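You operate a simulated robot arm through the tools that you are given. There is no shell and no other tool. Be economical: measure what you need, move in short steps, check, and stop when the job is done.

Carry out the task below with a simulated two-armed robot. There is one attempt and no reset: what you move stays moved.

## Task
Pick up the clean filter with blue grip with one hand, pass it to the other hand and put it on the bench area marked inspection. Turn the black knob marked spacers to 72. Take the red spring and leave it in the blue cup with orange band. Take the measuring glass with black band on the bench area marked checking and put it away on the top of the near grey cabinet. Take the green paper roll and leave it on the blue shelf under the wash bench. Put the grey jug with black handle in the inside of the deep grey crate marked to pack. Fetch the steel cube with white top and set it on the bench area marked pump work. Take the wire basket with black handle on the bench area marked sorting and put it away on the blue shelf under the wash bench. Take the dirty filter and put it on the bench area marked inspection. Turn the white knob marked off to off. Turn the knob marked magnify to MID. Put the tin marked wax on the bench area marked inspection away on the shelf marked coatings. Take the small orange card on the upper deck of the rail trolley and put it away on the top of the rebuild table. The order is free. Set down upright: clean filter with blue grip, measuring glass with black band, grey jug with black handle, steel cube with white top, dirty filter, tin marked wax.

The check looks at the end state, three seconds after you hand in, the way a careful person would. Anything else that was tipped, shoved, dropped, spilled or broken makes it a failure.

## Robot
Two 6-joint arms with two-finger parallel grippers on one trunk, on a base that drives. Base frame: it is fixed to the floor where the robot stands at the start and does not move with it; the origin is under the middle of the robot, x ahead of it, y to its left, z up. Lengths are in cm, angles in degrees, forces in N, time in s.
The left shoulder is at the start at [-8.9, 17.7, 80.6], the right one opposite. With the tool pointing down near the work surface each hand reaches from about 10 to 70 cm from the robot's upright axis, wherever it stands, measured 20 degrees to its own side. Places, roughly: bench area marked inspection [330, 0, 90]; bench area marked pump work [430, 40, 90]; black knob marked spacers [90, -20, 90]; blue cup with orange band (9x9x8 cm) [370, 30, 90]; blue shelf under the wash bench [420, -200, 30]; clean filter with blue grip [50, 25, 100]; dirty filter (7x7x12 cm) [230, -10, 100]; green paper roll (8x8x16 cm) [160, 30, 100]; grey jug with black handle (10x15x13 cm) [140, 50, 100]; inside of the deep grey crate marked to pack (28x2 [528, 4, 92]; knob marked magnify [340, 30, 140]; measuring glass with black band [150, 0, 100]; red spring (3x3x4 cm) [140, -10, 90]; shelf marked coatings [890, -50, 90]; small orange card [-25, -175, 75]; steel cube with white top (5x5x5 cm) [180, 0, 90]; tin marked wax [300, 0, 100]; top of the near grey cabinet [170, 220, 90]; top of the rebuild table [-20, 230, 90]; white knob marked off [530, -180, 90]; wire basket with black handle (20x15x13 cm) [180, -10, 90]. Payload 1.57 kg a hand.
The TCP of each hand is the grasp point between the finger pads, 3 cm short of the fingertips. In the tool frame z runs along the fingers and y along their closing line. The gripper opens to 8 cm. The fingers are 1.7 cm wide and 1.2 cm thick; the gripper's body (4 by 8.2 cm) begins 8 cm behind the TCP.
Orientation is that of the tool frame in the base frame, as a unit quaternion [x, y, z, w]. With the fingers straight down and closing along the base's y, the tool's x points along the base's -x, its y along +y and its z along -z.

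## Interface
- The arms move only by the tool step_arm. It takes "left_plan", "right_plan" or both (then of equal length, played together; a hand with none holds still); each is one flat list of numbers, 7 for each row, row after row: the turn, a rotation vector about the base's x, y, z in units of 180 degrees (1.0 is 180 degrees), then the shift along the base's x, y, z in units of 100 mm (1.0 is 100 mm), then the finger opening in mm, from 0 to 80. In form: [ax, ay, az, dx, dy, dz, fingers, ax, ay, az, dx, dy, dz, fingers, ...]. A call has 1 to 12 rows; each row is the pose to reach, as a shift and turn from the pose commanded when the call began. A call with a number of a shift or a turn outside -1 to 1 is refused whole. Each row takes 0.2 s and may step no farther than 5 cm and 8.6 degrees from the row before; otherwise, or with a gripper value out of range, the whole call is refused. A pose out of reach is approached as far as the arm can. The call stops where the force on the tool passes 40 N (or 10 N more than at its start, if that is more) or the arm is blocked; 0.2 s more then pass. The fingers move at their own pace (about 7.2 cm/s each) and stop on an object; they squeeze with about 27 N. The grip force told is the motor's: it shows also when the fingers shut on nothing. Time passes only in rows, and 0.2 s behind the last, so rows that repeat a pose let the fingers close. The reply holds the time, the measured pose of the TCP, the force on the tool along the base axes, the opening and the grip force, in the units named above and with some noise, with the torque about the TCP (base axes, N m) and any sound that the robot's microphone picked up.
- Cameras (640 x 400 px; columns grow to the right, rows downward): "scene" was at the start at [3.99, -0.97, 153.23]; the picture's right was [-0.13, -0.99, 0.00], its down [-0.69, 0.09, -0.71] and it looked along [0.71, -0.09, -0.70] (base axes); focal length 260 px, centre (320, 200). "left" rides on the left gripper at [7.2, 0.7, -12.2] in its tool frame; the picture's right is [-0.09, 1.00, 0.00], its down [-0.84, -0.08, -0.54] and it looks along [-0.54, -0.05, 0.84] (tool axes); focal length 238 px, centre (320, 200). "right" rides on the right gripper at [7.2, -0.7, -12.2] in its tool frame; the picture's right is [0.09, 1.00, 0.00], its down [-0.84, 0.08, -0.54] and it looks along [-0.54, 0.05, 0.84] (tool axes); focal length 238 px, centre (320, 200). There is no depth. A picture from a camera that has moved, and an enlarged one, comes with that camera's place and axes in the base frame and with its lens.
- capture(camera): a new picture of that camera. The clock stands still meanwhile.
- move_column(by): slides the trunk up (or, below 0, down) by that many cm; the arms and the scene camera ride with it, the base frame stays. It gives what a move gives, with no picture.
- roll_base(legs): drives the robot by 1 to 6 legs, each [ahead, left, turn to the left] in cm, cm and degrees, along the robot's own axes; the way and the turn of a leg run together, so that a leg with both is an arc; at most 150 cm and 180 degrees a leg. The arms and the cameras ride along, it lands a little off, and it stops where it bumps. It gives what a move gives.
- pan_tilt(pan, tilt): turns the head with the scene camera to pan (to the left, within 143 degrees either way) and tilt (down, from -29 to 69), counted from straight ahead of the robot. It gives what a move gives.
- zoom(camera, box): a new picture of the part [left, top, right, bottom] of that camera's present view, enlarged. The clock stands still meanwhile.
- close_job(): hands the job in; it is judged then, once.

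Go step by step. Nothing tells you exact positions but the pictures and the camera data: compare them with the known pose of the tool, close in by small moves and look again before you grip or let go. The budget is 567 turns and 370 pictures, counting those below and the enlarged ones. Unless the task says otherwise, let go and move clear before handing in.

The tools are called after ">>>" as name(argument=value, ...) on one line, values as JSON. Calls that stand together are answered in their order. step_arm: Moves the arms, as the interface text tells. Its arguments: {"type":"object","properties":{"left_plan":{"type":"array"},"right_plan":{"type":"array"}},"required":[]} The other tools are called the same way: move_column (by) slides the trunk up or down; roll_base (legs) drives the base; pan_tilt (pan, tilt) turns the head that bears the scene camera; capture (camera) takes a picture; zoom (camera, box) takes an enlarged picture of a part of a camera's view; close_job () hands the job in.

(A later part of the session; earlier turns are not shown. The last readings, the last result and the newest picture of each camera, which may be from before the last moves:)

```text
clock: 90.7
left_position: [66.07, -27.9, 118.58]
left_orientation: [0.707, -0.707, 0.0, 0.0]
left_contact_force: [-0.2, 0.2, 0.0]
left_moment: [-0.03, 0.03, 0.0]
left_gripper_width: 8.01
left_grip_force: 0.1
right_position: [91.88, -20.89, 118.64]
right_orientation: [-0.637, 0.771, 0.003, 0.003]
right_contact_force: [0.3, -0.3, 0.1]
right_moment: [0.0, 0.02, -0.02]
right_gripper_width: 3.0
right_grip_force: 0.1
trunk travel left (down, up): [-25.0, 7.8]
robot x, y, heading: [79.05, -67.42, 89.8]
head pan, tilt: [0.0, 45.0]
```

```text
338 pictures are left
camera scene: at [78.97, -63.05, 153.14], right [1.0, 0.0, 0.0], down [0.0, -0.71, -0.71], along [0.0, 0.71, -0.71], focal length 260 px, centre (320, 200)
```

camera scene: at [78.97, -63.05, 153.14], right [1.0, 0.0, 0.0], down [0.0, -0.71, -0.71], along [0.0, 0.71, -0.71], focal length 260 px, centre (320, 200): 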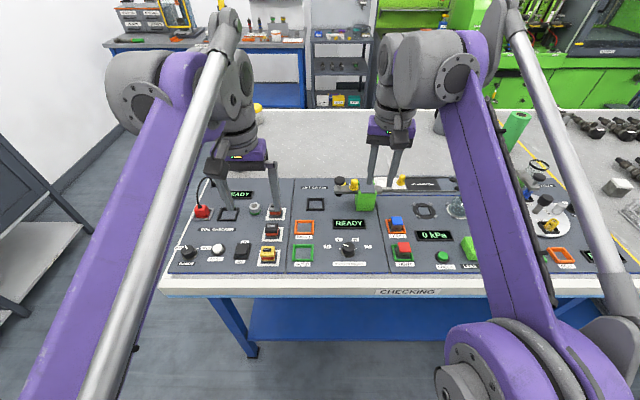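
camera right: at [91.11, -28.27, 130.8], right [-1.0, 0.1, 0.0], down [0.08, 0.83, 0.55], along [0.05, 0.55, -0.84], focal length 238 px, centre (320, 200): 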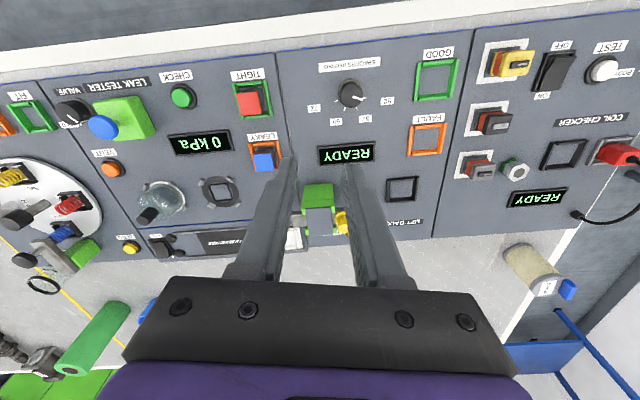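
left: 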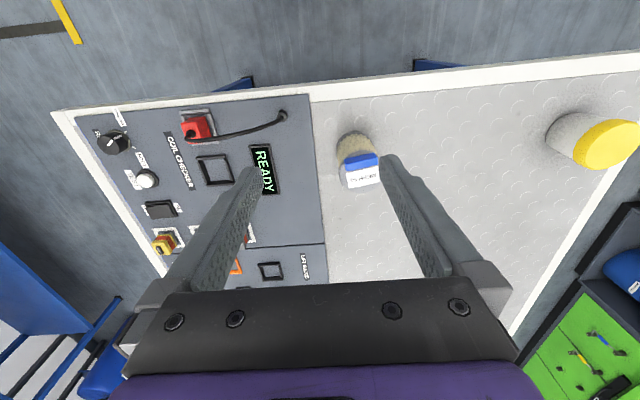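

Knob at ≈(87, −21.3), top z≈93. I zoom for its pointer and marks.

>>> zoom(camera="right", box=[290, 50, 410, 130])

>>> step_arm(right_plan=[0, 0, 0.03, -0.2, 0, -0.3, 50, 0, 0, 0.06, -0.4, 0, -0.7, 50, 0, 0, 0.06, -0.49, -0.04, -1.0, 50])

>>> capture(camera="right")

```text
5.00 times, centred on (350, 90) of right
camera zoom: at [91.11, -28.27, 130.8], right [-1.0, 0.1, 0.0], down [0.08, 0.83, 0.55], along [0.05, 0.55, -0.84], focal length 1192 px, centre (170, 750)
```

zoom: 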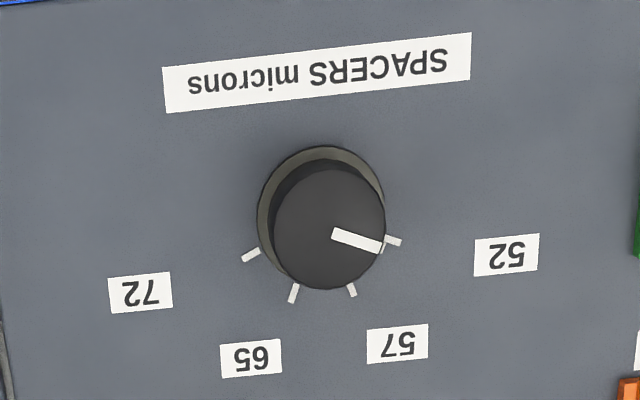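

```text
clock: 91.5
left_position: [66.03, -28.09, 118.54]
left_orientation: [-0.707, 0.707, -0.001, 0.0]
left_contact_force: [-0.2, -0.4, -0.6]
left_moment: [0.02, 0.04, 0.0]
left_gripper_width: 8.01
left_grip_force: 0.0
right_position: [87.08, -21.28, 108.6]
right_orientation: [-0.707, 0.708, 0.005, 0.003]
right_contact_force: [0.2, 0.1, 0.6]
right_moment: [0.0, 0.0, -0.01]
right_gripper_width: 5.02
right_grip_force: 0.2
trunk travel left (down, up): [-25.0, 7.8]
robot x, y, heading: [79.3, -67.2, 90.2]
head pan, tilt: [0.0, 45.0]
```

```text
336 pictures are left
camera right: at [87.6, -28.61, 120.69], right [-1.0, -0.09, 0.0], down [-0.08, 0.83, 0.55], along [-0.05, 0.55, -0.83], focal length 238 px, centre (320, 200)
```

right: 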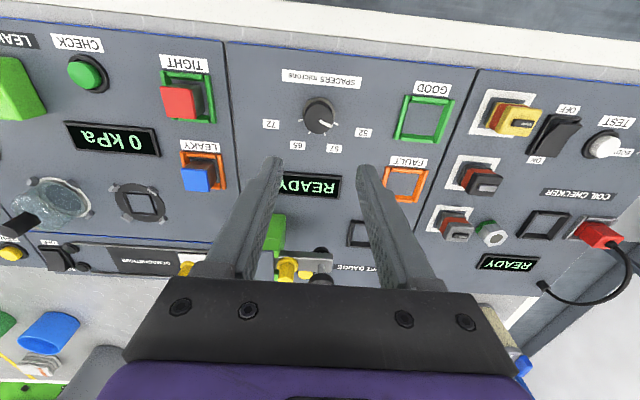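

Marks lie at about ±67° and ±22° around +y, and the pointer is at 52. I pre-rotate the hand +66°, so the 132° clockwise turn ends within range.

>>> step_arm(right_plan=[0, 0, 0.046, 0, 0, -0.1, 50, 0, 0, 0.092, 0, 0, -0.2, 50, 0, 0, 0.138, 0, 0, -0.3, 50, 0, 0, 0.184, 0, 0, -0.4, 50, 0, 0, 0.23, 0, 0, -0.5, 50, 0, 0, 0.276, 0, 0, -0.6, 50, 0, 0, 0.322, 0, 0, -0.7, 50, 0, 0, 0.367, -0.013, 0.008, -0.8, 50])

>>> capture(camera="right")

```text
clock: 93.3
left_position: [66.12, -27.89, 118.52]
left_orientation: [0.707, -0.707, 0.0, 0.0]
left_contact_force: [0.0, 0.6, 0.6]
left_moment: [0.01, 0.03, 0.01]
left_gripper_width: 8.0
left_grip_force: 0.1
right_position: [86.86, -21.12, 100.75]
right_orientation: [0.978, -0.207, -0.005, 0.0]
right_contact_force: [0.6, 0.1, 0.4]
right_moment: [-0.02, -0.02, -0.01]
right_gripper_width: 5.01
right_grip_force: 0.0
trunk travel left (down, up): [-25.0, 7.8]
robot x, y, heading: [79.07, -67.04, 90.1]
head pan, tilt: [0.0, 45.0]
```

```text
335 pictures are left
camera right: at [93.78, -23.6, 112.8], right [-0.32, -0.95, 0.0], down [-0.79, 0.27, 0.55], along [-0.52, 0.18, -0.84], focal length 238 px, centre (320, 200)
```

right: 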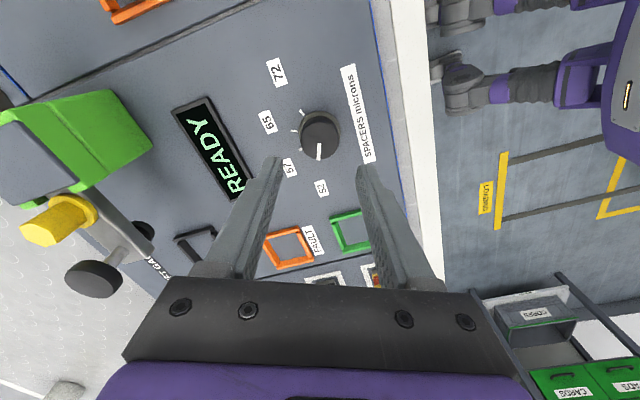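

Knob is nearly centred, with a slight ambiguity along the camera direction. I zoom to check.

>>> zoom(camera="right", box=[250, 60, 390, 190])

>>> zoom(camera="scene", box=[290, 160, 410, 280])

```text
3.08 times, centred on (320, 125) of right
camera zoom: at [93.78, -23.6, 112.8], right [-0.32, -0.95, 0.0], down [-0.79, 0.27, 0.55], along [-0.52, 0.18, -0.84], focal length 733 px, centre (320, 431)
```

zoom: 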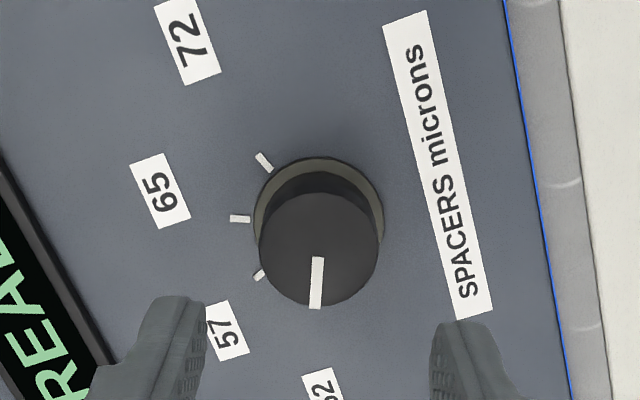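

```text
3.33 times, centred on (350, 220) of scene
camera zoom: at [78.97, -63.05, 153.14], right [1.0, 0.0, 0.0], down [0.0, -0.71, -0.71], along [0.0, 0.71, -0.71], focal length 867 px, centre (220, 133)
```

zoom: 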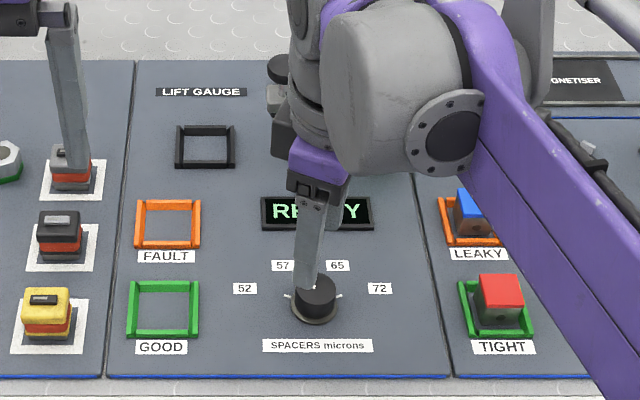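

The zoom gives the knob at (87.2, −21.3). I descend to it and close.

>>> step_arm(right_plan=[0, 0, 0, 0.02, -0.01, -0.3, 50, 0, 0, 0, 0.03, -0.01, -0.55, 50, 0, 0, 0, 0.03, -0.01, -0.66, 50])

>>> step_arm(right_plan=[0, 0, 0, 0, 0, 0, 30, 0, 0, 0, 0, 0, 0, 20, 0, 0, 0, 0, 0, 0, 10, 0, 0, 0, 0, 0, 0, 10])

>>> zoom(camera="right", box=[220, 40, 420, 240])

```text
clock: 94.1
left_position: [66.06, -28.0, 118.55]
left_orientation: [-0.706, 0.708, 0.001, 0.0]
left_contact_force: [0.5, -0.9, -0.2]
left_moment: [0.01, 0.0, 0.0]
left_gripper_width: 7.99
left_grip_force: 0.0
right_position: [87.12, -21.36, 94.13]
right_orientation: [0.978, -0.208, -0.005, -0.001]
right_contact_force: [-0.4, -0.5, 0.5]
right_moment: [-0.04, -0.02, 0.0]
right_gripper_width: 4.98
right_grip_force: 0.2
trunk travel left (down, up): [-25.0, 7.8]
robot x, y, heading: [79.16, -67.07, 89.9]
head pan, tilt: [0.0, 45.0]
```

```text
clock: 95.1
left_position: [66.09, -27.83, 118.6]
left_orientation: [0.707, -0.707, -0.001, 0.0]
left_contact_force: [-1.0, -0.5, -0.9]
left_moment: [0.0, -0.04, 0.02]
left_gripper_width: 8.01
left_grip_force: 0.0
right_position: [87.21, -21.2, 94.09]
right_orientation: [0.978, -0.208, -0.004, 0.0]
right_contact_force: [4.5, 7.9, 1.8]
right_moment: [0.74, -0.3, -0.03]
right_gripper_width: 3.36
right_grip_force: 41.6
trunk travel left (down, up): [-25.0, 7.8]
robot x, y, heading: [78.75, -67.46, 89.9]
head pan, tilt: [0.0, 45.0]
```

```text
2.00 times, centred on (320, 140) of right
camera zoom: at [94.11, -23.72, 106.13], right [-0.32, -0.95, 0.0], down [-0.79, 0.27, 0.55], along [-0.52, 0.18, -0.84], focal length 477 px, centre (320, 320)
```

zoom: 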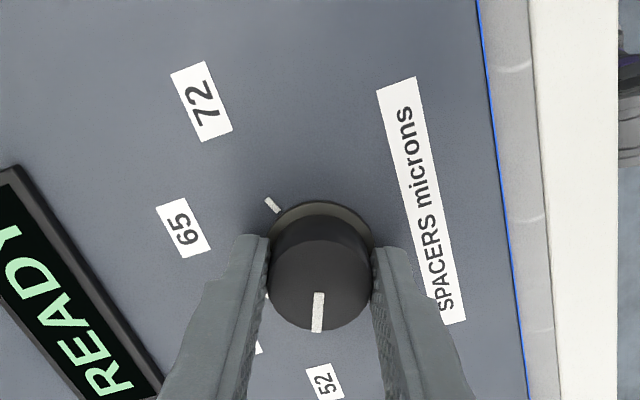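

Gripped. I turn clockwise 67° first.

>>> step_arm(right_plan=[0, 0, -0.046, 0.005, 0.01, 0, 10, 0, 0, -0.092, 0.005, 0.01, 0, 10, 0, 0, -0.138, 0.005, 0.01, 0, 10, 0, 0, -0.184, 0.005, 0.01, 0, 10, 0, 0, -0.23, 0.005, 0.01, 0, 10, 0, 0, -0.276, 0.005, 0.01, 0, 10, 0, 0, -0.322, 0.005, 0.01, 0, 10, 0, 0, -0.367, 0.005, 0.01, 0, 10])

>>> zoom(camera="right", box=[220, 40, 420, 240])

```text
clock: 96.9
left_position: [66.17, -27.9, 118.57]
left_orientation: [-0.707, 0.707, 0.0, 0.0]
left_contact_force: [-0.1, -0.2, 1.0]
left_moment: [0.02, -0.03, -0.03]
left_gripper_width: 8.02
left_grip_force: 0.2
right_position: [87.02, -21.23, 94.18]
right_orientation: [-0.706, 0.708, 0.004, 0.002]
right_contact_force: [-5.8, -15.1, -30.0]
right_moment: [-0.51, -0.31, -0.01]
right_gripper_width: 3.36
right_grip_force: 40.9
trunk travel left (down, up): [-25.0, 7.8]
robot x, y, heading: [78.63, -67.07, 90.1]
head pan, tilt: [0.0, 45.0]
```

```text
2.00 times, centred on (320, 140) of right
camera zoom: at [87.74, -28.65, 106.21], right [-1.0, -0.09, 0.0], down [-0.07, 0.83, 0.55], along [-0.05, 0.55, -0.84], focal length 477 px, centre (320, 320)
```

zoom: 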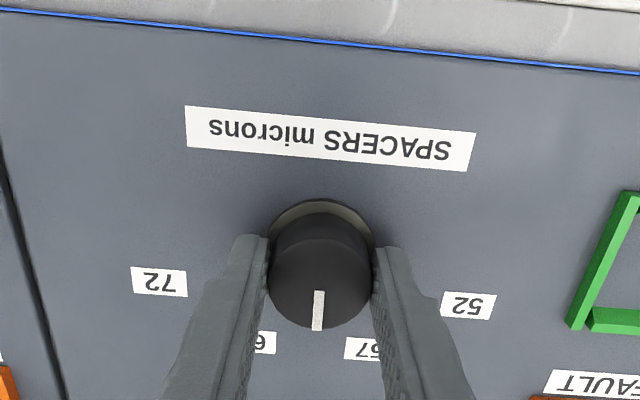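

The knob follows. I turn another 65°, and relax the side load slightly.

>>> step_arm(right_plan=[0, 0, -0.046, 0, -0.01, -0.01, 10, 0, 0, -0.092, 0, -0.01, -0.01, 10, 0, 0, -0.138, 0, -0.01, -0.01, 10, 0, 0, -0.184, 0, -0.01, -0.01, 10, 0, 0, -0.23, 0, -0.01, -0.01, 10, 0, 0, -0.276, 0, -0.01, -0.01, 10, 0, 0, -0.322, 0, -0.01, -0.01, 10, 0, 0, -0.365, 0, -0.01, -0.01, 10])

>>> zoom(camera="right", box=[220, 40, 420, 240])

```text
clock: 98.7
left_position: [65.99, -27.84, 118.59]
left_orientation: [-0.707, 0.708, -0.001, 0.001]
left_contact_force: [0.8, 0.0, 0.9]
left_moment: [0.01, 0.0, -0.01]
left_gripper_width: 8.0
left_grip_force: 0.1
right_position: [87.13, -21.23, 94.1]
right_orientation: [-0.208, 0.978, 0.003, 0.005]
right_contact_force: [-9.1, 10.3, 22.1]
right_moment: [-0.01, -0.15, -0.04]
right_gripper_width: 3.37
right_grip_force: 41.6
trunk travel left (down, up): [-25.0, 7.8]
robot x, y, heading: [78.96, -66.83, 90.2]
head pan, tilt: [0.0, 45.0]
```

```text
2.00 times, centred on (320, 140) of right
camera zoom: at [80.64, -24.95, 106.19], right [-0.49, 0.87, 0.0], down [0.73, 0.41, 0.55], along [0.48, 0.27, -0.83], focal length 477 px, centre (320, 320)
```

zoom: 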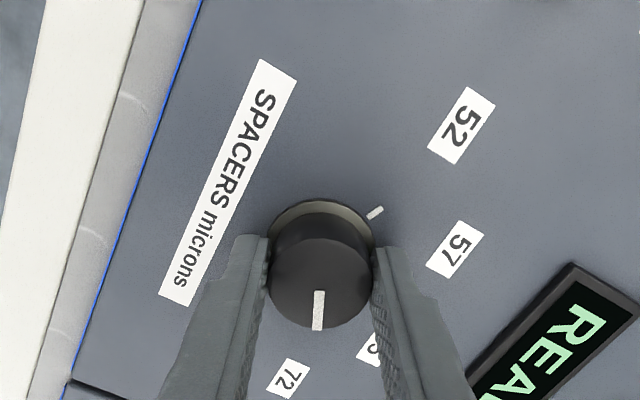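

The pointer looks near 72. I release, rise, and check from above.

>>> step_arm(right_plan=[0, 0, 0, 0, 0, 0, 30, 0, 0, 0, 0, 0, 0, 50, 0, 0, 0, 0, 0, 0, 50, 0, 0, 0, 0, 0, 0.3, 50, 0, 0, 0, 0, 0, 0.65, 50, 0, 0, 0, 0, 0, 1.0, 50])

>>> zoom(camera="right", box=[220, 40, 420, 240])

```text
clock: 100.1
left_position: [66.1, -27.92, 118.42]
left_orientation: [-0.706, 0.708, -0.001, 0.0]
left_contact_force: [0.7, -0.6, 0.3]
left_moment: [0.04, -0.04, 0.03]
left_gripper_width: 7.97
left_grip_force: 0.1
right_position: [87.29, -21.39, 104.07]
right_orientation: [-0.209, 0.978, 0.001, 0.004]
right_contact_force: [0.1, 0.9, -0.1]
right_moment: [-0.02, -0.02, 0.0]
right_gripper_width: 5.0
right_grip_force: 0.2
trunk travel left (down, up): [-25.0, 7.8]
robot x, y, heading: [78.89, -67.21, 89.7]
head pan, tilt: [0.0, 45.0]
```

```text
2.00 times, centred on (320, 140) of right
camera zoom: at [80.97, -25.11, 116.15], right [-0.49, 0.87, 0.0], down [0.73, 0.41, 0.55], along [0.48, 0.27, -0.84], focal length 477 px, centre (320, 320)
```

zoom: 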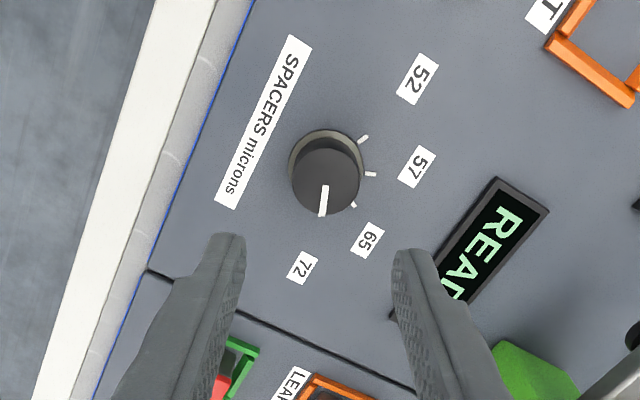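

The pointer sits at 72. I restore the hand orientation while rising, then drive right to the glass.

>>> step_arm(right_plan=[0, 0, 0.046, 0, 0, 0.3, 50, 0, 0, 0.092, 0, 0, 0.6, 50, 0, 0, 0.138, 0, 0, 0.9, 60, 0, 0, 0.184, 0, -0.1, 1.0, 70, 0, 0, 0.23, 0, -0.2, 1.0, 80, 0, 0, 0.276, 0, -0.3, 1.0, 80, 0, 0, 0.322, 0, -0.4, 1.0, 80, 0, 0, 0.367, 0, -0.5, 1.0, 80])

>>> roll_base(legs=[[0, -72, 0]])

>>> capture(camera="scene")

>>> capture(camera="right")

```text
clock: 101.9
left_position: [66.15, -28.03, 118.63]
left_orientation: [0.708, -0.706, 0.0, 0.001]
left_contact_force: [0.2, -0.5, -0.6]
left_moment: [-0.02, -0.01, 0.0]
left_gripper_width: 7.99
left_grip_force: 0.1
right_position: [87.15, -26.44, 114.09]
right_orientation: [0.709, -0.705, -0.004, -0.004]
right_contact_force: [0.3, -0.4, 0.3]
right_moment: [0.0, -0.04, -0.01]
right_gripper_width: 7.98
right_grip_force: 0.1
trunk travel left (down, up): [-25.0, 7.8]
robot x, y, heading: [79.27, -67.64, 90.1]
head pan, tilt: [0.0, 45.0]
```

```text
clock: 108.6
left_position: [136.6, -27.89, 118.64]
left_orientation: [0.709, -0.705, 0.001, -0.001]
left_contact_force: [0.3, 0.8, -0.4]
left_moment: [0.0, -0.02, -0.03]
left_gripper_width: 8.01
left_grip_force: 0.1
right_position: [157.64, -26.09, 114.08]
right_orientation: [0.711, -0.703, -0.003, -0.003]
right_contact_force: [-0.4, -0.2, 0.0]
right_moment: [0.0, 0.03, 0.0]
right_gripper_width: 8.01
right_grip_force: 0.0
trunk travel left (down, up): [-25.0, 7.8]
robot x, y, heading: [150.07, -66.94, 90.4]
head pan, tilt: [0.0, 45.0]
```

```text
328 pictures are left
camera scene: at [149.72, -62.83, 153.14], right [1.0, 0.01, 0.0], down [0.01, -0.71, -0.71], along [-0.01, 0.71, -0.71], focal length 260 px, centre (320, 200)
```

scene: 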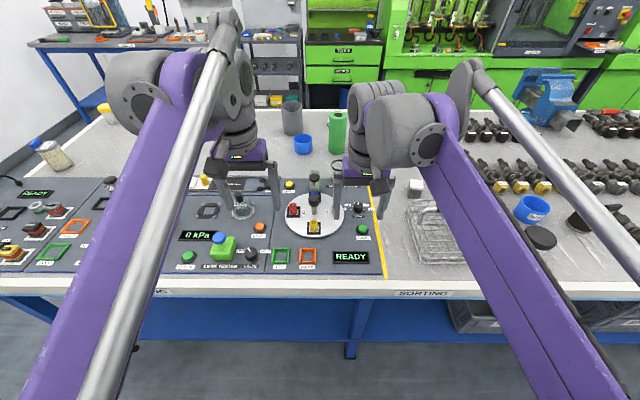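

```text
327 pictures are left
camera right: at [158.41, -33.46, 126.07], right [-0.99, -0.1, 0.0], down [-0.09, 0.83, 0.55], along [-0.06, 0.55, -0.84], focal length 238 px, centre (320, 200)
```

right: 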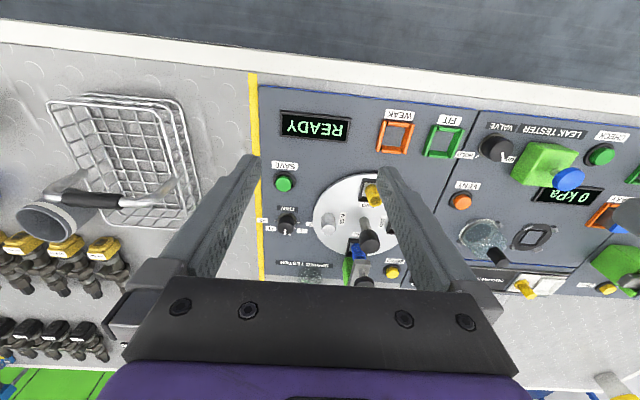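

I zoom in to identify the glass, turntable springs, jug and the rest.

>>> zoom(camera="scene", box=[220, 90, 480, 280])

>>> zoom(camera="scene", box=[260, 165, 390, 270])

>>> capture(camera="left")

```text
2.11 times, centred on (350, 185) of scene
camera zoom: at [149.72, -62.83, 153.14], right [1.0, 0.01, 0.0], down [0.01, -0.71, -0.71], along [-0.01, 0.71, -0.71], focal length 548 px, centre (257, 232)
```

zoom: 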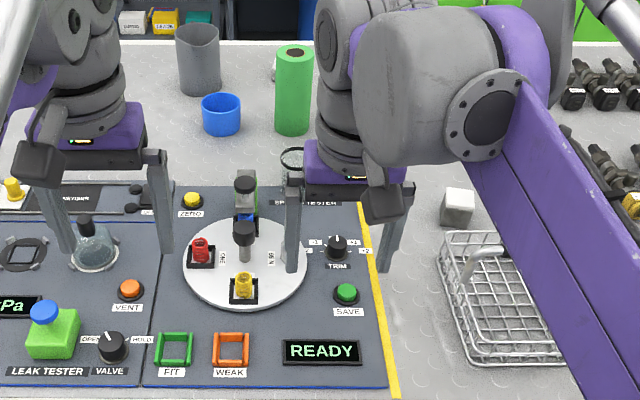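

```text
3.81 times, centred on (325, 218) of scene
camera zoom: at [149.72, -62.83, 153.14], right [1.0, 0.01, 0.0], down [0.01, -0.71, -0.71], along [-0.01, 0.71, -0.71], focal length 991 px, centre (301, 133)
```

zoom: 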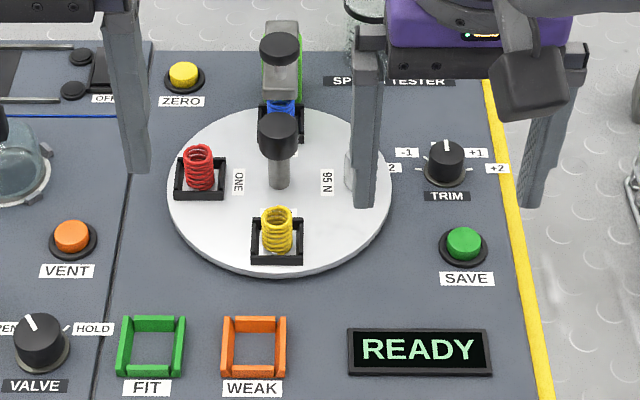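

```text
324 pictures are left
camera left: at [136.0, -34.93, 130.77], right [-1.0, 0.09, 0.0], down [0.07, 0.84, 0.54], along [0.05, 0.54, -0.84], focal length 238 px, centre (320, 200)
```

left: 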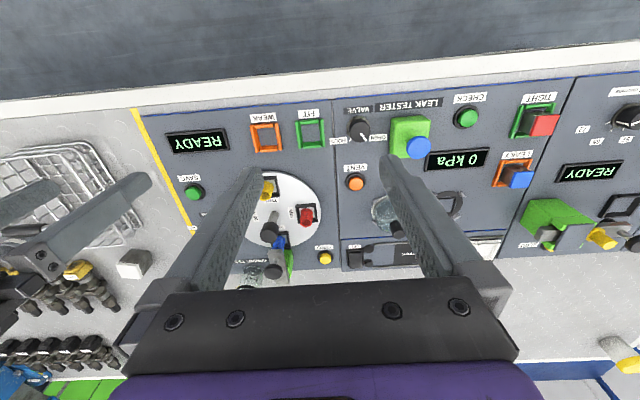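

The glass stands behind the turntable, hidden by the right gripper. I drive 13 cm closer and look again.

>>> roll_base(legs=[[13, 0, -0.4]])

>>> capture(camera="right")

>>> capture(camera="scene")

```text
clock: 109.8
left_position: [136.86, -14.89, 118.63]
left_orientation: [-0.706, 0.708, 0.0, 0.0]
left_contact_force: [-0.2, -0.5, 0.1]
left_moment: [-0.01, -0.02, 0.06]
left_gripper_width: 8.0
left_grip_force: 0.1
right_position: [157.89, -13.35, 114.0]
right_orientation: [0.708, -0.706, -0.003, -0.004]
right_contact_force: [0.4, 0.4, 0.2]
right_moment: [-0.01, 0.02, 0.02]
right_gripper_width: 7.96
right_grip_force: 0.1
trunk travel left (down, up): [-25.0, 7.8]
robot x, y, heading: [149.46, -54.11, 89.8]
head pan, tilt: [0.0, 45.0]
```

```text
323 pictures are left
camera right: at [158.66, -20.69, 126.07], right [-1.0, -0.1, 0.0], down [-0.08, 0.83, 0.55], along [-0.05, 0.55, -0.84], focal length 238 px, centre (320, 200)
```

right: 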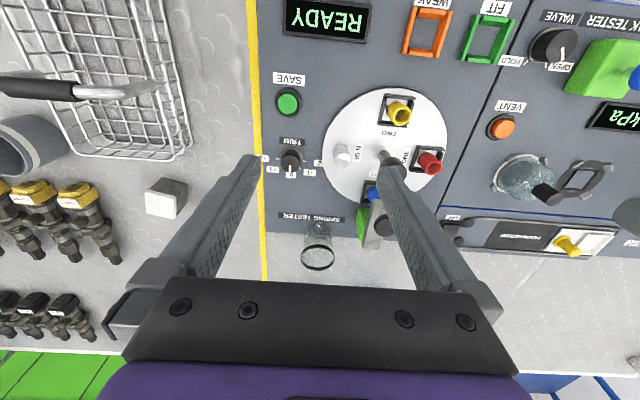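

```text
322 pictures are left
camera scene: at [149.71, -49.97, 153.14], right [1.0, 0.0, 0.0], down [0.0, -0.71, -0.71], along [0.0, 0.71, -0.71], focal length 260 px, centre (320, 200)
```

scene: 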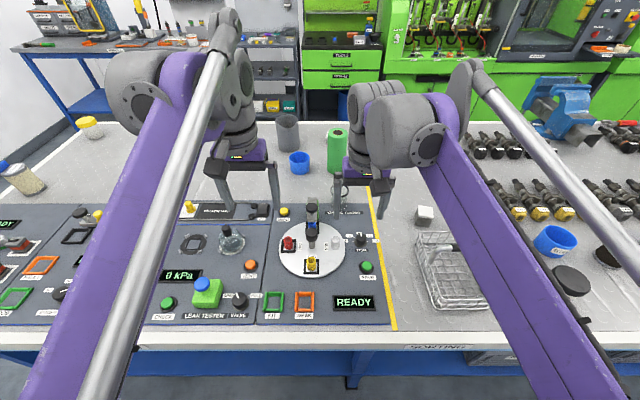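

The glass is at about (156.3, 9.5), rim z≈98, ~5.5 cm wide. I move the right hand over it in steps.

>>> step_arm(right_plan=[0, 0, 0, 0, 0.45, 0, 80, 0, 0, 0, -0.08, 0.9, 0, 80, 0, 0, 0, -0.16, 1.0, 0, 80])

>>> capture(camera="right")

```text
clock: 110.7
left_position: [136.89, -14.87, 118.61]
left_orientation: [-0.706, 0.708, 0.0, -0.001]
left_contact_force: [-0.2, -0.8, -0.4]
left_moment: [0.03, 0.0, -0.03]
left_gripper_width: 8.0
left_grip_force: 0.1
right_position: [156.35, -3.27, 114.02]
right_orientation: [0.709, -0.706, -0.005, -0.004]
right_contact_force: [-0.1, -0.6, 0.8]
right_moment: [0.05, 0.03, -0.01]
right_gripper_width: 8.0
right_grip_force: 0.2
trunk travel left (down, up): [-25.0, 7.8]
robot x, y, heading: [149.61, -54.17, 89.8]
head pan, tilt: [0.0, 45.0]
```

```text
321 pictures are left
camera right: at [156.98, -10.65, 126.09], right [-1.0, -0.09, 0.0], down [-0.08, 0.83, 0.55], along [-0.05, 0.55, -0.83], focal length 238 px, centre (320, 200)
```

right: 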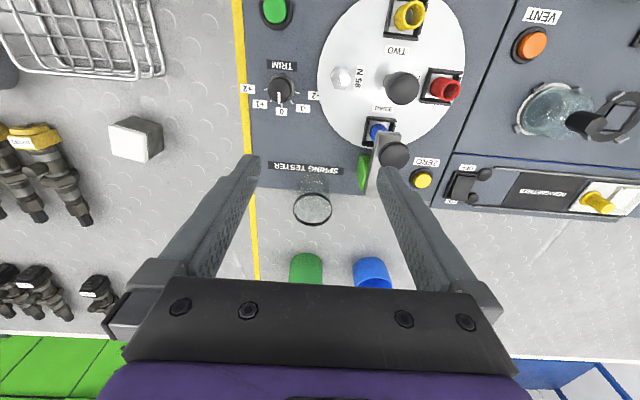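

Glass still centred at x≈156.3, y≈10.3. Advance further and lower a bit.

>>> step_arm(right_plan=[0, 0, 0, 0, 0.35, -0.2, 80, 0, 0, 0, 0, 0.7, -0.4, 80, 0, 0, 0, 0, 1.0, -0.5, 80])

>>> capture(camera="right")

```text
clock: 111.5
left_position: [136.86, -14.86, 118.61]
left_orientation: [-0.706, 0.708, 0.0, 0.0]
left_contact_force: [0.4, -0.3, 0.4]
left_moment: [-0.02, -0.03, 0.01]
left_gripper_width: 7.98
left_grip_force: 0.0
right_position: [156.55, 4.41, 108.3]
right_orientation: [0.708, -0.706, -0.002, -0.003]
right_contact_force: [0.1, 0.4, -0.2]
right_moment: [-0.01, -0.04, 0.01]
right_gripper_width: 7.98
right_grip_force: 0.1
right hand out of reach, approached as far as the arm can: row 2, 3
trunk travel left (down, up): [-25.0, 7.8]
robot x, y, heading: [149.88, -54.39, 90.3]
head pan, tilt: [0.0, 45.0]
```

```text
320 pictures are left
camera right: at [157.33, -2.9, 120.46], right [-1.0, -0.1, 0.0], down [-0.08, 0.83, 0.55], along [-0.05, 0.55, -0.84], focal length 238 px, centre (320, 200)
```

right: 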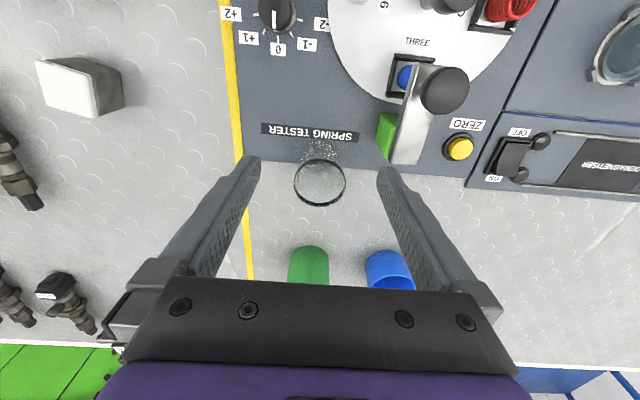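

The arm is at its limit, so I raise the trunk and edge the base 5 cm forward.

>>> move_column(by=5)

>>> roll_base(legs=[[5, 0, 0]])

>>> step_arm(right_plan=[0, 0, 0, -0.02, 0.08, -0.35, 80, 0, 0, 0, -0.02, 0.08, -0.7, 80, 0, 0, 0, -0.02, 0.08, -0.7, 80])

>>> capture(camera="right")

```text
clock: 112.4
left_position: [136.81, -14.89, 123.58]
left_orientation: [-0.706, 0.708, 0.0, 0.0]
left_contact_force: [-0.3, 0.5, -0.4]
left_moment: [-0.02, 0.01, -0.01]
left_gripper_width: 8.0
left_grip_force: 0.1
right_position: [156.53, 4.4, 113.57]
right_orientation: [0.708, -0.706, -0.004, -0.001]
right_contact_force: [-0.3, 0.3, 0.0]
right_moment: [-0.05, -0.01, 0.0]
right_gripper_width: 8.03
right_grip_force: 0.0
trunk travel left (down, up): [-30.0, 2.8]
robot x, y, heading: [149.71, -54.27, 90.0]
head pan, tilt: [0.0, 45.0]
```

```text
clock: 113.3
left_position: [137.19, -9.74, 123.47]
left_orientation: [-0.707, 0.708, 0.0, -0.001]
left_contact_force: [0.2, 0.1, -0.7]
left_moment: [-0.05, 0.06, 0.0]
left_gripper_width: 7.96
left_grip_force: 0.0
right_position: [156.73, 9.6, 113.42]
right_orientation: [0.707, -0.707, -0.004, -0.002]
right_contact_force: [0.0, 0.9, -0.4]
right_moment: [-0.08, 0.03, 0.03]
right_gripper_width: 8.0
right_grip_force: 0.1
trunk travel left (down, up): [-30.0, 2.8]
robot x, y, heading: [149.92, -49.38, 89.8]
head pan, tilt: [0.0, 45.0]
```

```text
clock: 114.1
left_position: [136.97, -9.88, 123.61]
left_orientation: [-0.706, 0.708, 0.0, 0.0]
left_contact_force: [0.5, -0.1, 0.5]
left_moment: [0.0, -0.02, -0.01]
left_gripper_width: 8.01
left_grip_force: 0.0
right_position: [156.27, 10.01, 106.42]
right_orientation: [0.708, -0.706, -0.004, -0.003]
right_contact_force: [0.0, 0.6, 0.5]
right_moment: [-0.02, 0.0, -0.01]
right_gripper_width: 8.02
right_grip_force: 0.2
trunk travel left (down, up): [-30.0, 2.8]
robot x, y, heading: [149.86, -48.89, 89.9]
head pan, tilt: [0.0, 45.0]
```

```text
319 pictures are left
camera right: at [157.06, 2.68, 118.5], right [-1.0, -0.09, 0.0], down [-0.08, 0.83, 0.55], along [-0.05, 0.55, -0.83], focal length 238 px, centre (320, 200)
```

right: 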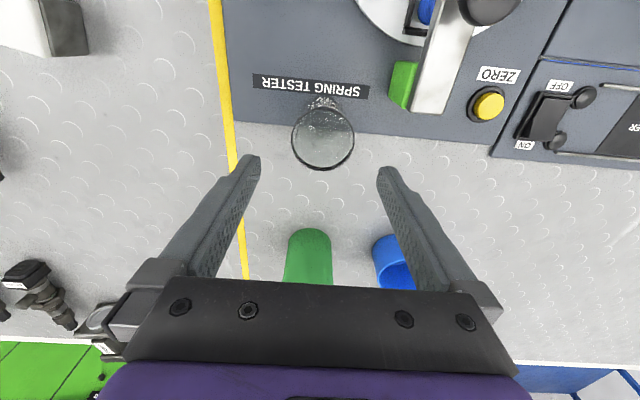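

The rim is exactly on the tool axis. I descend around the glass.

>>> step_arm(right_plan=[0, 0, 0, 0, 0, -0.4, 80, 0, 0, 0, 0, 0, -0.8, 80, 0, 0, 0, 0, 0, -1.0, 80])

>>> capture(camera="right")

>>> zoom(camera="scene", box=[270, 100, 430, 240])

```text
clock: 114.9
left_position: [136.92, -9.73, 123.6]
left_orientation: [-0.706, 0.708, 0.0, -0.001]
left_contact_force: [0.4, -0.2, -0.4]
left_moment: [0.02, 0.0, 0.03]
left_gripper_width: 7.99
left_grip_force: 0.0
right_position: [156.57, 10.42, 96.33]
right_orientation: [0.708, -0.707, -0.004, -0.003]
right_contact_force: [-0.2, -0.2, 0.2]
right_moment: [0.02, 0.01, 0.01]
right_gripper_width: 7.99
right_grip_force: 0.0
trunk travel left (down, up): [-30.0, 2.8]
robot x, y, heading: [150.48, -49.34, 89.9]
head pan, tilt: [0.0, 45.0]
```

```text
318 pictures are left
camera right: at [157.09, 2.92, 108.43], right [-1.0, -0.09, 0.0], down [-0.08, 0.83, 0.55], along [-0.05, 0.55, -0.84], focal length 238 px, centre (320, 200)
```

right: 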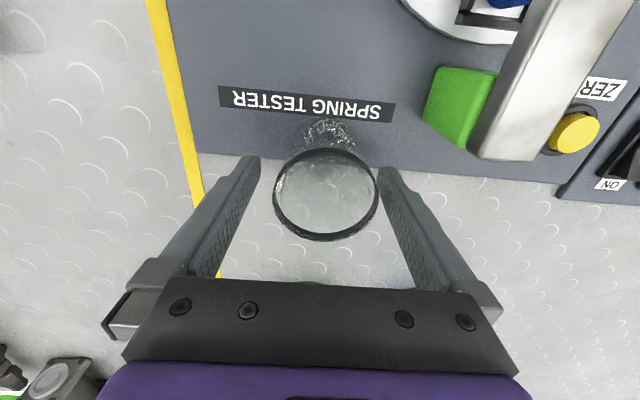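

```text
2.86 times, centred on (350, 170) of scene
camera zoom: at [149.75, -45.14, 158.62], right [1.0, 0.0, 0.0], down [0.0, -0.71, -0.71], along [0.0, 0.71, -0.71], focal length 743 px, centre (234, 286)
```

zoom: 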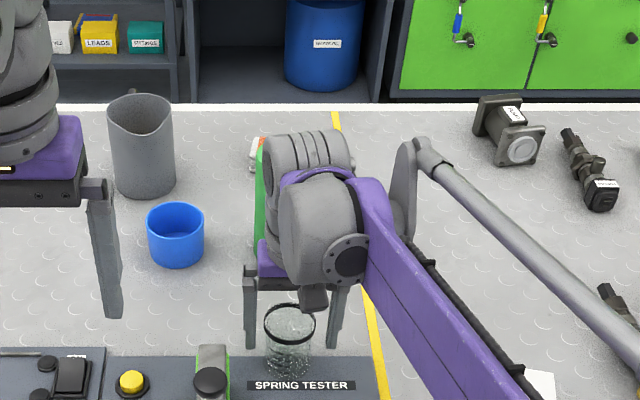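

The fingers straddle the glass. I adjust slightly, lower 2 cm and close.

>>> step_arm(right_plan=[0, 0, 0, -0.03, -0.04, -0.1, 80, 0, 0, 0, -0.03, -0.05, -0.22, 80, 0, 0, 0, -0.03, -0.05, -0.22, 60, 0, 0, 0, -0.03, -0.05, -0.22, 40, 0, 0, 0, -0.03, -0.05, -0.22, 40])

>>> capture(camera="right")

```text
clock: 116.1
left_position: [136.99, -9.85, 123.62]
left_orientation: [-0.707, 0.707, 0.0, 0.0]
left_contact_force: [0.6, 0.8, -0.5]
left_moment: [0.01, 0.0, 0.0]
left_gripper_width: 7.98
left_grip_force: 0.0
right_position: [156.23, 9.82, 94.2]
right_orientation: [0.707, -0.707, -0.002, -0.003]
right_contact_force: [1.0, -0.2, 0.1]
right_moment: [-0.01, 0.02, 0.05]
right_gripper_width: 5.54
right_grip_force: 26.8
trunk travel left (down, up): [-30.0, 2.8]
robot x, y, heading: [149.69, -49.14, 89.7]
head pan, tilt: [0.0, 45.0]
```

```text
316 pictures are left
camera right: at [156.88, 2.41, 106.34], right [-1.0, -0.09, 0.0], down [-0.08, 0.83, 0.55], along [-0.05, 0.55, -0.84], focal length 238 px, centre (320, 200)
```

right: 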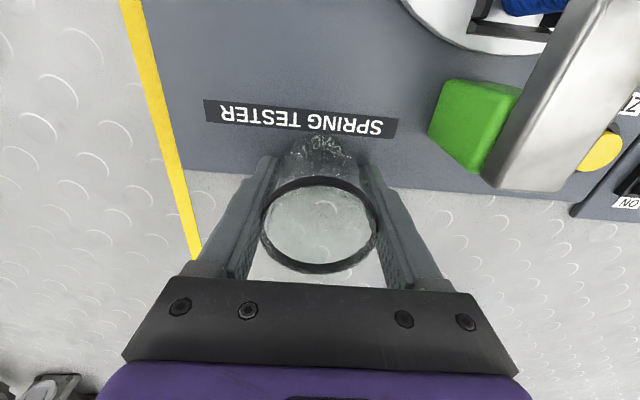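

Gripped at 5.5 cm. I lift and retract the hand.

>>> step_arm(right_plan=[0, 0, 0, 0, 0, 0.3, 40, 0, 0, 0, 0, 0, 0.65, 40, 0, 0, 0, 0, 0, 1.0, 40, 0, 0, 0, 0, -0.4, 1.0, 40, 0, 0, 0, 0, -0.8, 1.0, 40])

>>> step_arm(right_plan=[0, 0, 0, 0, -0.3, 0.3, 40, 0, 0, 0, 0, -0.6, 0.6, 40, 0, 0, 0, 0, -0.9, 0.9, 40, 0, 0, 0, 0, -1.0, 1.0, 40])

>>> capture(camera="right")

```text
clock: 117.3
left_position: [137.01, -9.79, 123.59]
left_orientation: [0.707, -0.707, 0.0, 0.0]
left_contact_force: [-0.4, -0.9, 0.5]
left_moment: [0.02, 0.04, -0.02]
left_gripper_width: 8.0
left_grip_force: 0.1
right_position: [156.25, 1.45, 104.36]
right_orientation: [0.708, -0.706, -0.004, -0.004]
right_contact_force: [0.3, -0.1, 0.0]
right_moment: [0.01, 0.01, -0.01]
right_gripper_width: 5.53
right_grip_force: 27.1
trunk travel left (down, up): [-30.0, 2.8]
robot x, y, heading: [149.53, -49.25, 90.0]
head pan, tilt: [0.0, 45.0]
```

```text
clock: 118.3
left_position: [137.08, -9.88, 123.53]
left_orientation: [-0.706, 0.708, 0.001, -0.001]
left_contact_force: [-0.6, -0.6, -0.3]
left_moment: [-0.01, -0.01, 0.0]
left_gripper_width: 8.03
left_grip_force: 0.0
right_position: [155.91, -8.36, 114.42]
right_orientation: [0.708, -0.706, -0.003, -0.003]
right_contact_force: [-0.3, 0.6, -1.3]
right_moment: [0.02, -0.02, -0.01]
right_gripper_width: 5.54
right_grip_force: 27.4
trunk travel left (down, up): [-30.0, 2.8]
robot x, y, heading: [150.06, -49.1, 89.9]
head pan, tilt: [0.0, 45.0]
```

```text
315 pictures are left
camera right: at [156.79, -15.63, 126.32], right [-1.0, -0.09, 0.0], down [-0.08, 0.83, 0.55], along [-0.05, 0.55, -0.84], focal length 238 px, centre (320, 200)
```

right: 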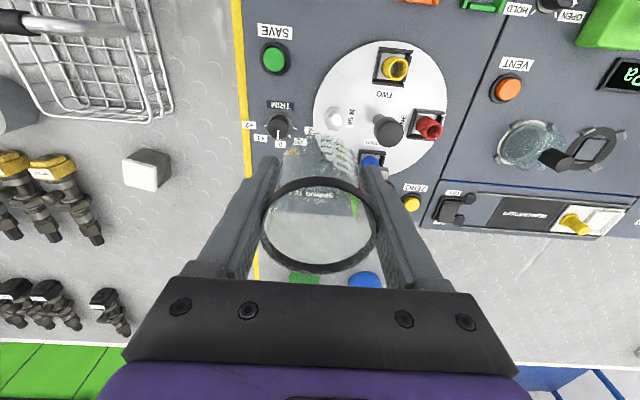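

Glass secured. I drive around the front of the bench into the left aisle.

>>> roll_base(legs=[[-38, 0, 0], [0, 150, 0], [0, 25, 0], [150, 0, 0], [72, 0, 0]])

>>> pan_tilt(pan=-50, tilt=30)

>>> capture(camera="scene")

```text
clock: 146.5
left_position: [-27.35, 178.14, 123.51]
left_orientation: [-0.689, 0.725, 0.0, 0.0]
left_contact_force: [0.1, 0.8, -0.6]
left_moment: [-0.01, 0.01, -0.02]
left_gripper_width: 7.96
left_grip_force: 0.0
right_position: [-8.12, 178.74, 114.13]
right_orientation: [-0.691, 0.723, 0.003, 0.003]
right_contact_force: [-0.6, 0.2, 0.4]
right_moment: [0.0, 0.02, 0.02]
right_gripper_width: 5.49
right_grip_force: 27.0
trunk travel left (down, up): [-30.0, 2.8]
robot x, y, heading: [-16.27, 138.06, 87.0]
head pan, tilt: [0.0, 45.0]
```

```text
clock: 147.7
left_position: [-27.34, 178.24, 123.61]
left_orientation: [-0.689, 0.725, -0.001, 0.0]
left_contact_force: [-0.8, -0.3, 0.8]
left_moment: [0.02, -0.01, 0.04]
left_gripper_width: 7.99
left_grip_force: 0.1
right_position: [-8.2, 178.88, 114.24]
right_orientation: [-0.691, 0.723, 0.003, 0.004]
right_contact_force: [-0.5, 1.1, -0.7]
right_moment: [0.0, 0.02, 0.04]
right_gripper_width: 5.54
right_grip_force: 26.9
trunk travel left (down, up): [-30.0, 2.8]
robot x, y, heading: [-16.24, 138.45, 87.2]
head pan, tilt: [-50.0, 30.0]
```

```text
314 pictures are left
camera scene: at [-9.43, 139.63, 160.88], right [0.6, -0.8, 0.0], down [-0.4, -0.3, -0.87], along [0.69, 0.52, -0.5], focal length 260 px, centre (320, 200)
```

scene: 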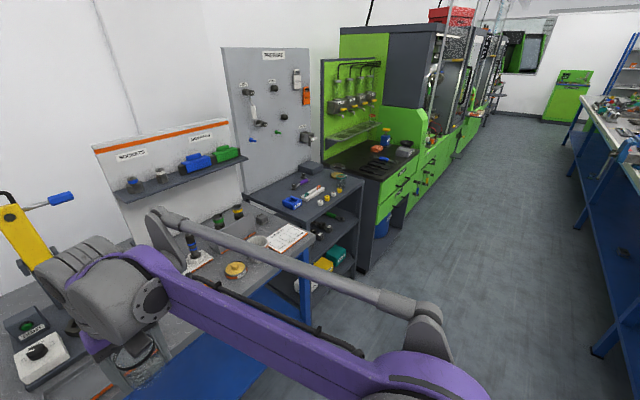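

I need to identify the near grey cabinet. I drive along the aisle and look at that wall.

>>> roll_base(legs=[[-14, 0, 3], [0, -125, 0]])

>>> pan_tilt(pan=-25, tilt=25)

>>> capture(camera="scene")

```text
clock: 159.7
left_position: [93.31, 164.24, 123.66]
left_orientation: [0.712, -0.703, 0.0, 0.0]
left_contact_force: [-0.7, -0.4, 0.0]
left_moment: [-0.02, 0.01, -0.03]
left_gripper_width: 7.99
left_grip_force: 0.0
right_position: [112.59, 166.1, 114.25]
right_orientation: [0.713, -0.701, -0.003, -0.004]
right_contact_force: [0.4, 0.1, -0.4]
right_moment: [-0.03, 0.02, 0.01]
right_gripper_width: 5.49
right_grip_force: 26.7
trunk travel left (down, up): [-30.0, 2.8]
robot x, y, heading: [106.5, 125.02, 90.7]
head pan, tilt: [-50.0, 30.0]
```

```text
clock: 160.6
left_position: [93.38, 164.16, 123.49]
left_orientation: [0.712, -0.702, 0.0, 0.0]
left_contact_force: [-0.6, 0.3, 0.4]
left_moment: [-0.03, 0.01, -0.03]
left_gripper_width: 8.01
left_grip_force: 0.1
right_position: [112.41, 166.12, 114.36]
right_orientation: [0.713, -0.701, -0.004, -0.003]
right_contact_force: [-0.4, 0.1, -1.4]
right_moment: [0.0, 0.02, 0.03]
right_gripper_width: 5.5
right_grip_force: 26.9
trunk travel left (down, up): [-30.0, 2.8]
robot x, y, heading: [106.96, 124.95, 90.5]
head pan, tilt: [-25.0, 25.0]
```

```text
313 pictures are left
camera scene: at [110.54, 129.35, 161.68], right [0.91, -0.41, 0.0], down [-0.17, -0.39, -0.91], along [0.37, 0.83, -0.42], focal length 260 px, centre (320, 200)
```

scene: 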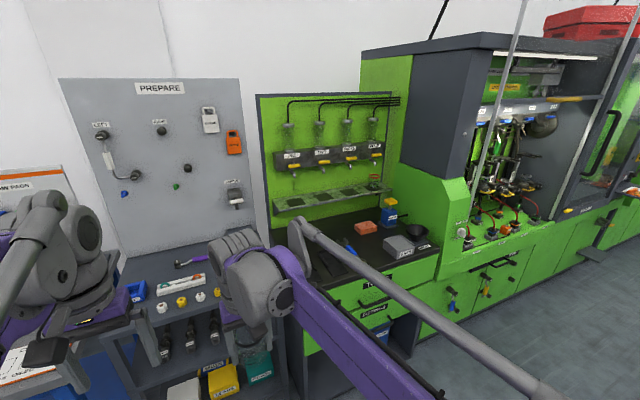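

The near grey cabinet is the one with the black top and green drawers, around (172, 212). I position in front of it.

>>> roll_base(legs=[[0, -55, 0], [12, 0, 0]])

>>> pan_tilt(pan=0, tilt=42)

>>> capture(camera="scene")

>>> capture(camera="right")

```text
clock: 166.8
left_position: [148.13, 176.96, 123.63]
left_orientation: [0.713, -0.701, 0.0, 0.0]
left_contact_force: [0.8, -0.4, -0.1]
left_moment: [-0.01, -0.03, 0.0]
left_gripper_width: 7.97
left_grip_force: 0.1
right_position: [167.29, 178.85, 114.25]
right_orientation: [0.716, -0.698, -0.003, -0.004]
right_contact_force: [0.5, 0.5, -0.4]
right_moment: [0.0, -0.01, 0.02]
right_gripper_width: 5.5
right_grip_force: 26.9
trunk travel left (down, up): [-30.0, 2.8]
robot x, y, heading: [161.85, 137.82, 91.1]
head pan, tilt: [-25.0, 25.0]
```

```text
clock: 167.7
left_position: [148.18, 176.94, 123.63]
left_orientation: [0.713, -0.701, 0.0, 0.0]
left_contact_force: [0.1, 0.4, -0.1]
left_moment: [-0.02, 0.04, 0.01]
left_gripper_width: 7.99
left_grip_force: 0.1
right_position: [167.32, 178.88, 114.37]
right_orientation: [0.715, -0.699, -0.003, -0.003]
right_contact_force: [0.3, -0.7, -1.3]
right_moment: [0.0, 0.0, -0.02]
right_gripper_width: 5.48
right_grip_force: 27.4
trunk travel left (down, up): [-30.0, 2.8]
robot x, y, heading: [161.69, 137.89, 90.8]
head pan, tilt: [0.0, 42.0]
```

```text
312 pictures are left
camera scene: at [161.68, 142.15, 159.06], right [1.0, 0.02, 0.0], down [0.01, -0.67, -0.74], along [-0.01, 0.74, -0.67], focal length 260 px, centre (320, 200)
```

scene: 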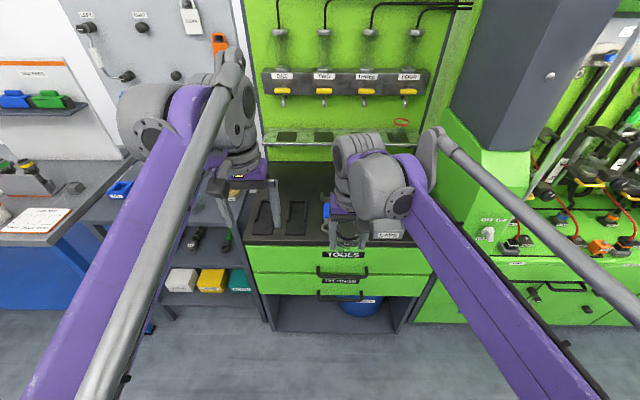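

```text
311 pictures are left
camera right: at [168.12, 171.59, 126.31], right [-0.99, -0.11, 0.0], down [-0.1, 0.83, 0.55], along [-0.06, 0.55, -0.84], focal length 238 px, centre (320, 200)
```

right: 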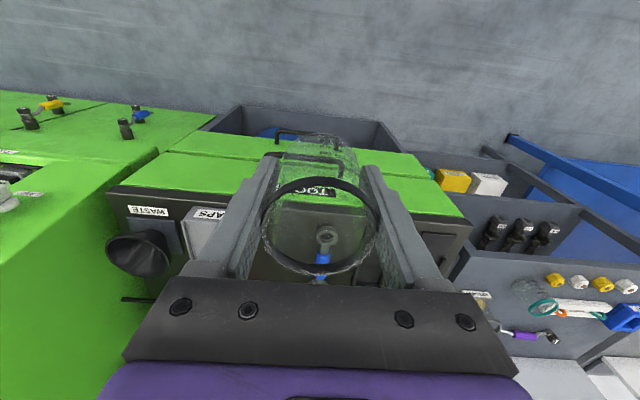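

I zoom on the cabinet's top to find a free spot.

>>> zoom(camera="scene", box=[230, 140, 450, 270])

>>> capture(camera="left")

```text
2.91 times, centred on (340, 205) of scene
camera zoom: at [161.68, 142.15, 159.06], right [1.0, 0.02, 0.0], down [0.01, -0.67, -0.74], along [-0.01, 0.74, -0.67], focal length 757 px, centre (262, 186)
```

zoom: 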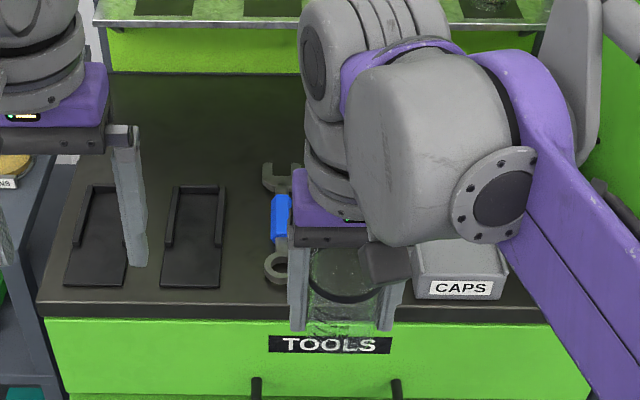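

```text
309 pictures are left
camera left: at [147.67, 169.82, 135.79], right [-1.0, 0.07, 0.0], down [0.06, 0.84, 0.54], along [0.04, 0.54, -0.84], focal length 238 px, centre (320, 200)
```

left: 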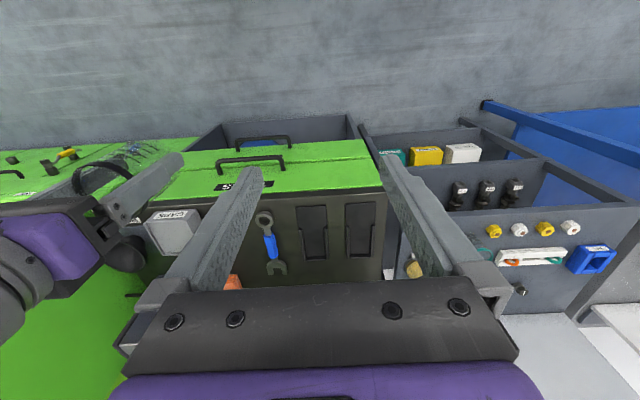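

The gap between wrench and CAPS box (x≈167–179, y≈202–214) is free. I drive forward 20 and right 5.

>>> roll_base(legs=[[20, -5, -1]])

>>> capture(camera="right")

>>> capture(camera="left")

```text
clock: 169.3
left_position: [153.66, 197.4, 123.58]
left_orientation: [-0.707, 0.708, 0.001, 0.0]
left_contact_force: [0.1, 0.0, -0.4]
left_moment: [-0.01, 0.02, -0.02]
left_gripper_width: 8.01
left_grip_force: 0.1
right_position: [172.89, 198.88, 114.31]
right_orientation: [0.708, -0.706, -0.003, -0.003]
right_contact_force: [0.7, -0.2, -1.2]
right_moment: [0.0, 0.0, 0.0]
right_gripper_width: 5.5
right_grip_force: 26.8
trunk travel left (down, up): [-30.0, 2.8]
robot x, y, heading: [166.5, 157.56, 89.8]
head pan, tilt: [0.0, 42.0]
```

```text
308 pictures are left
camera right: at [173.53, 191.53, 126.29], right [-1.0, -0.1, 0.0], down [-0.08, 0.83, 0.55], along [-0.05, 0.55, -0.84], focal length 238 px, centre (320, 200)
```

right: 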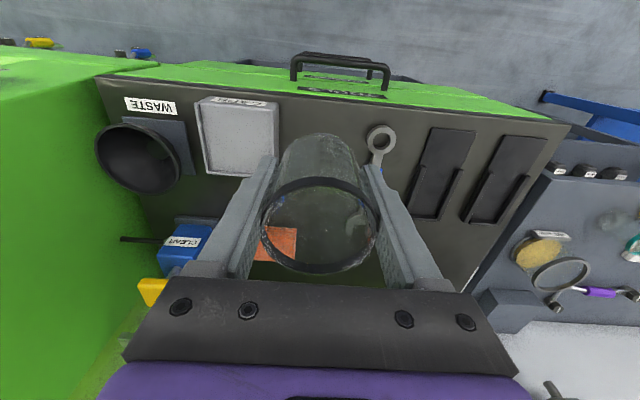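

```text
307 pictures are left
camera left: at [153.04, 190.15, 135.77], right [-1.0, 0.09, 0.0], down [0.08, 0.84, 0.54], along [0.05, 0.54, -0.84], focal length 238 px, centre (320, 200)
```

left: 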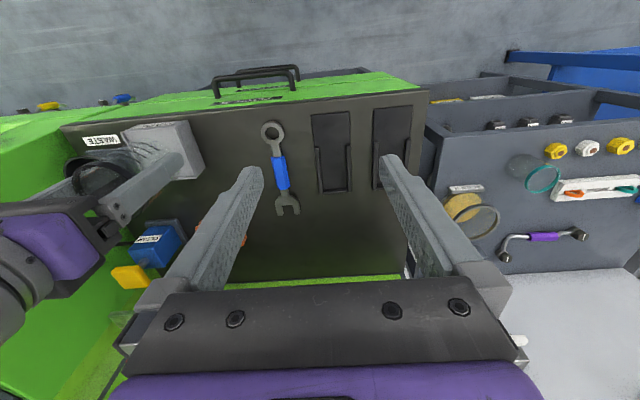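

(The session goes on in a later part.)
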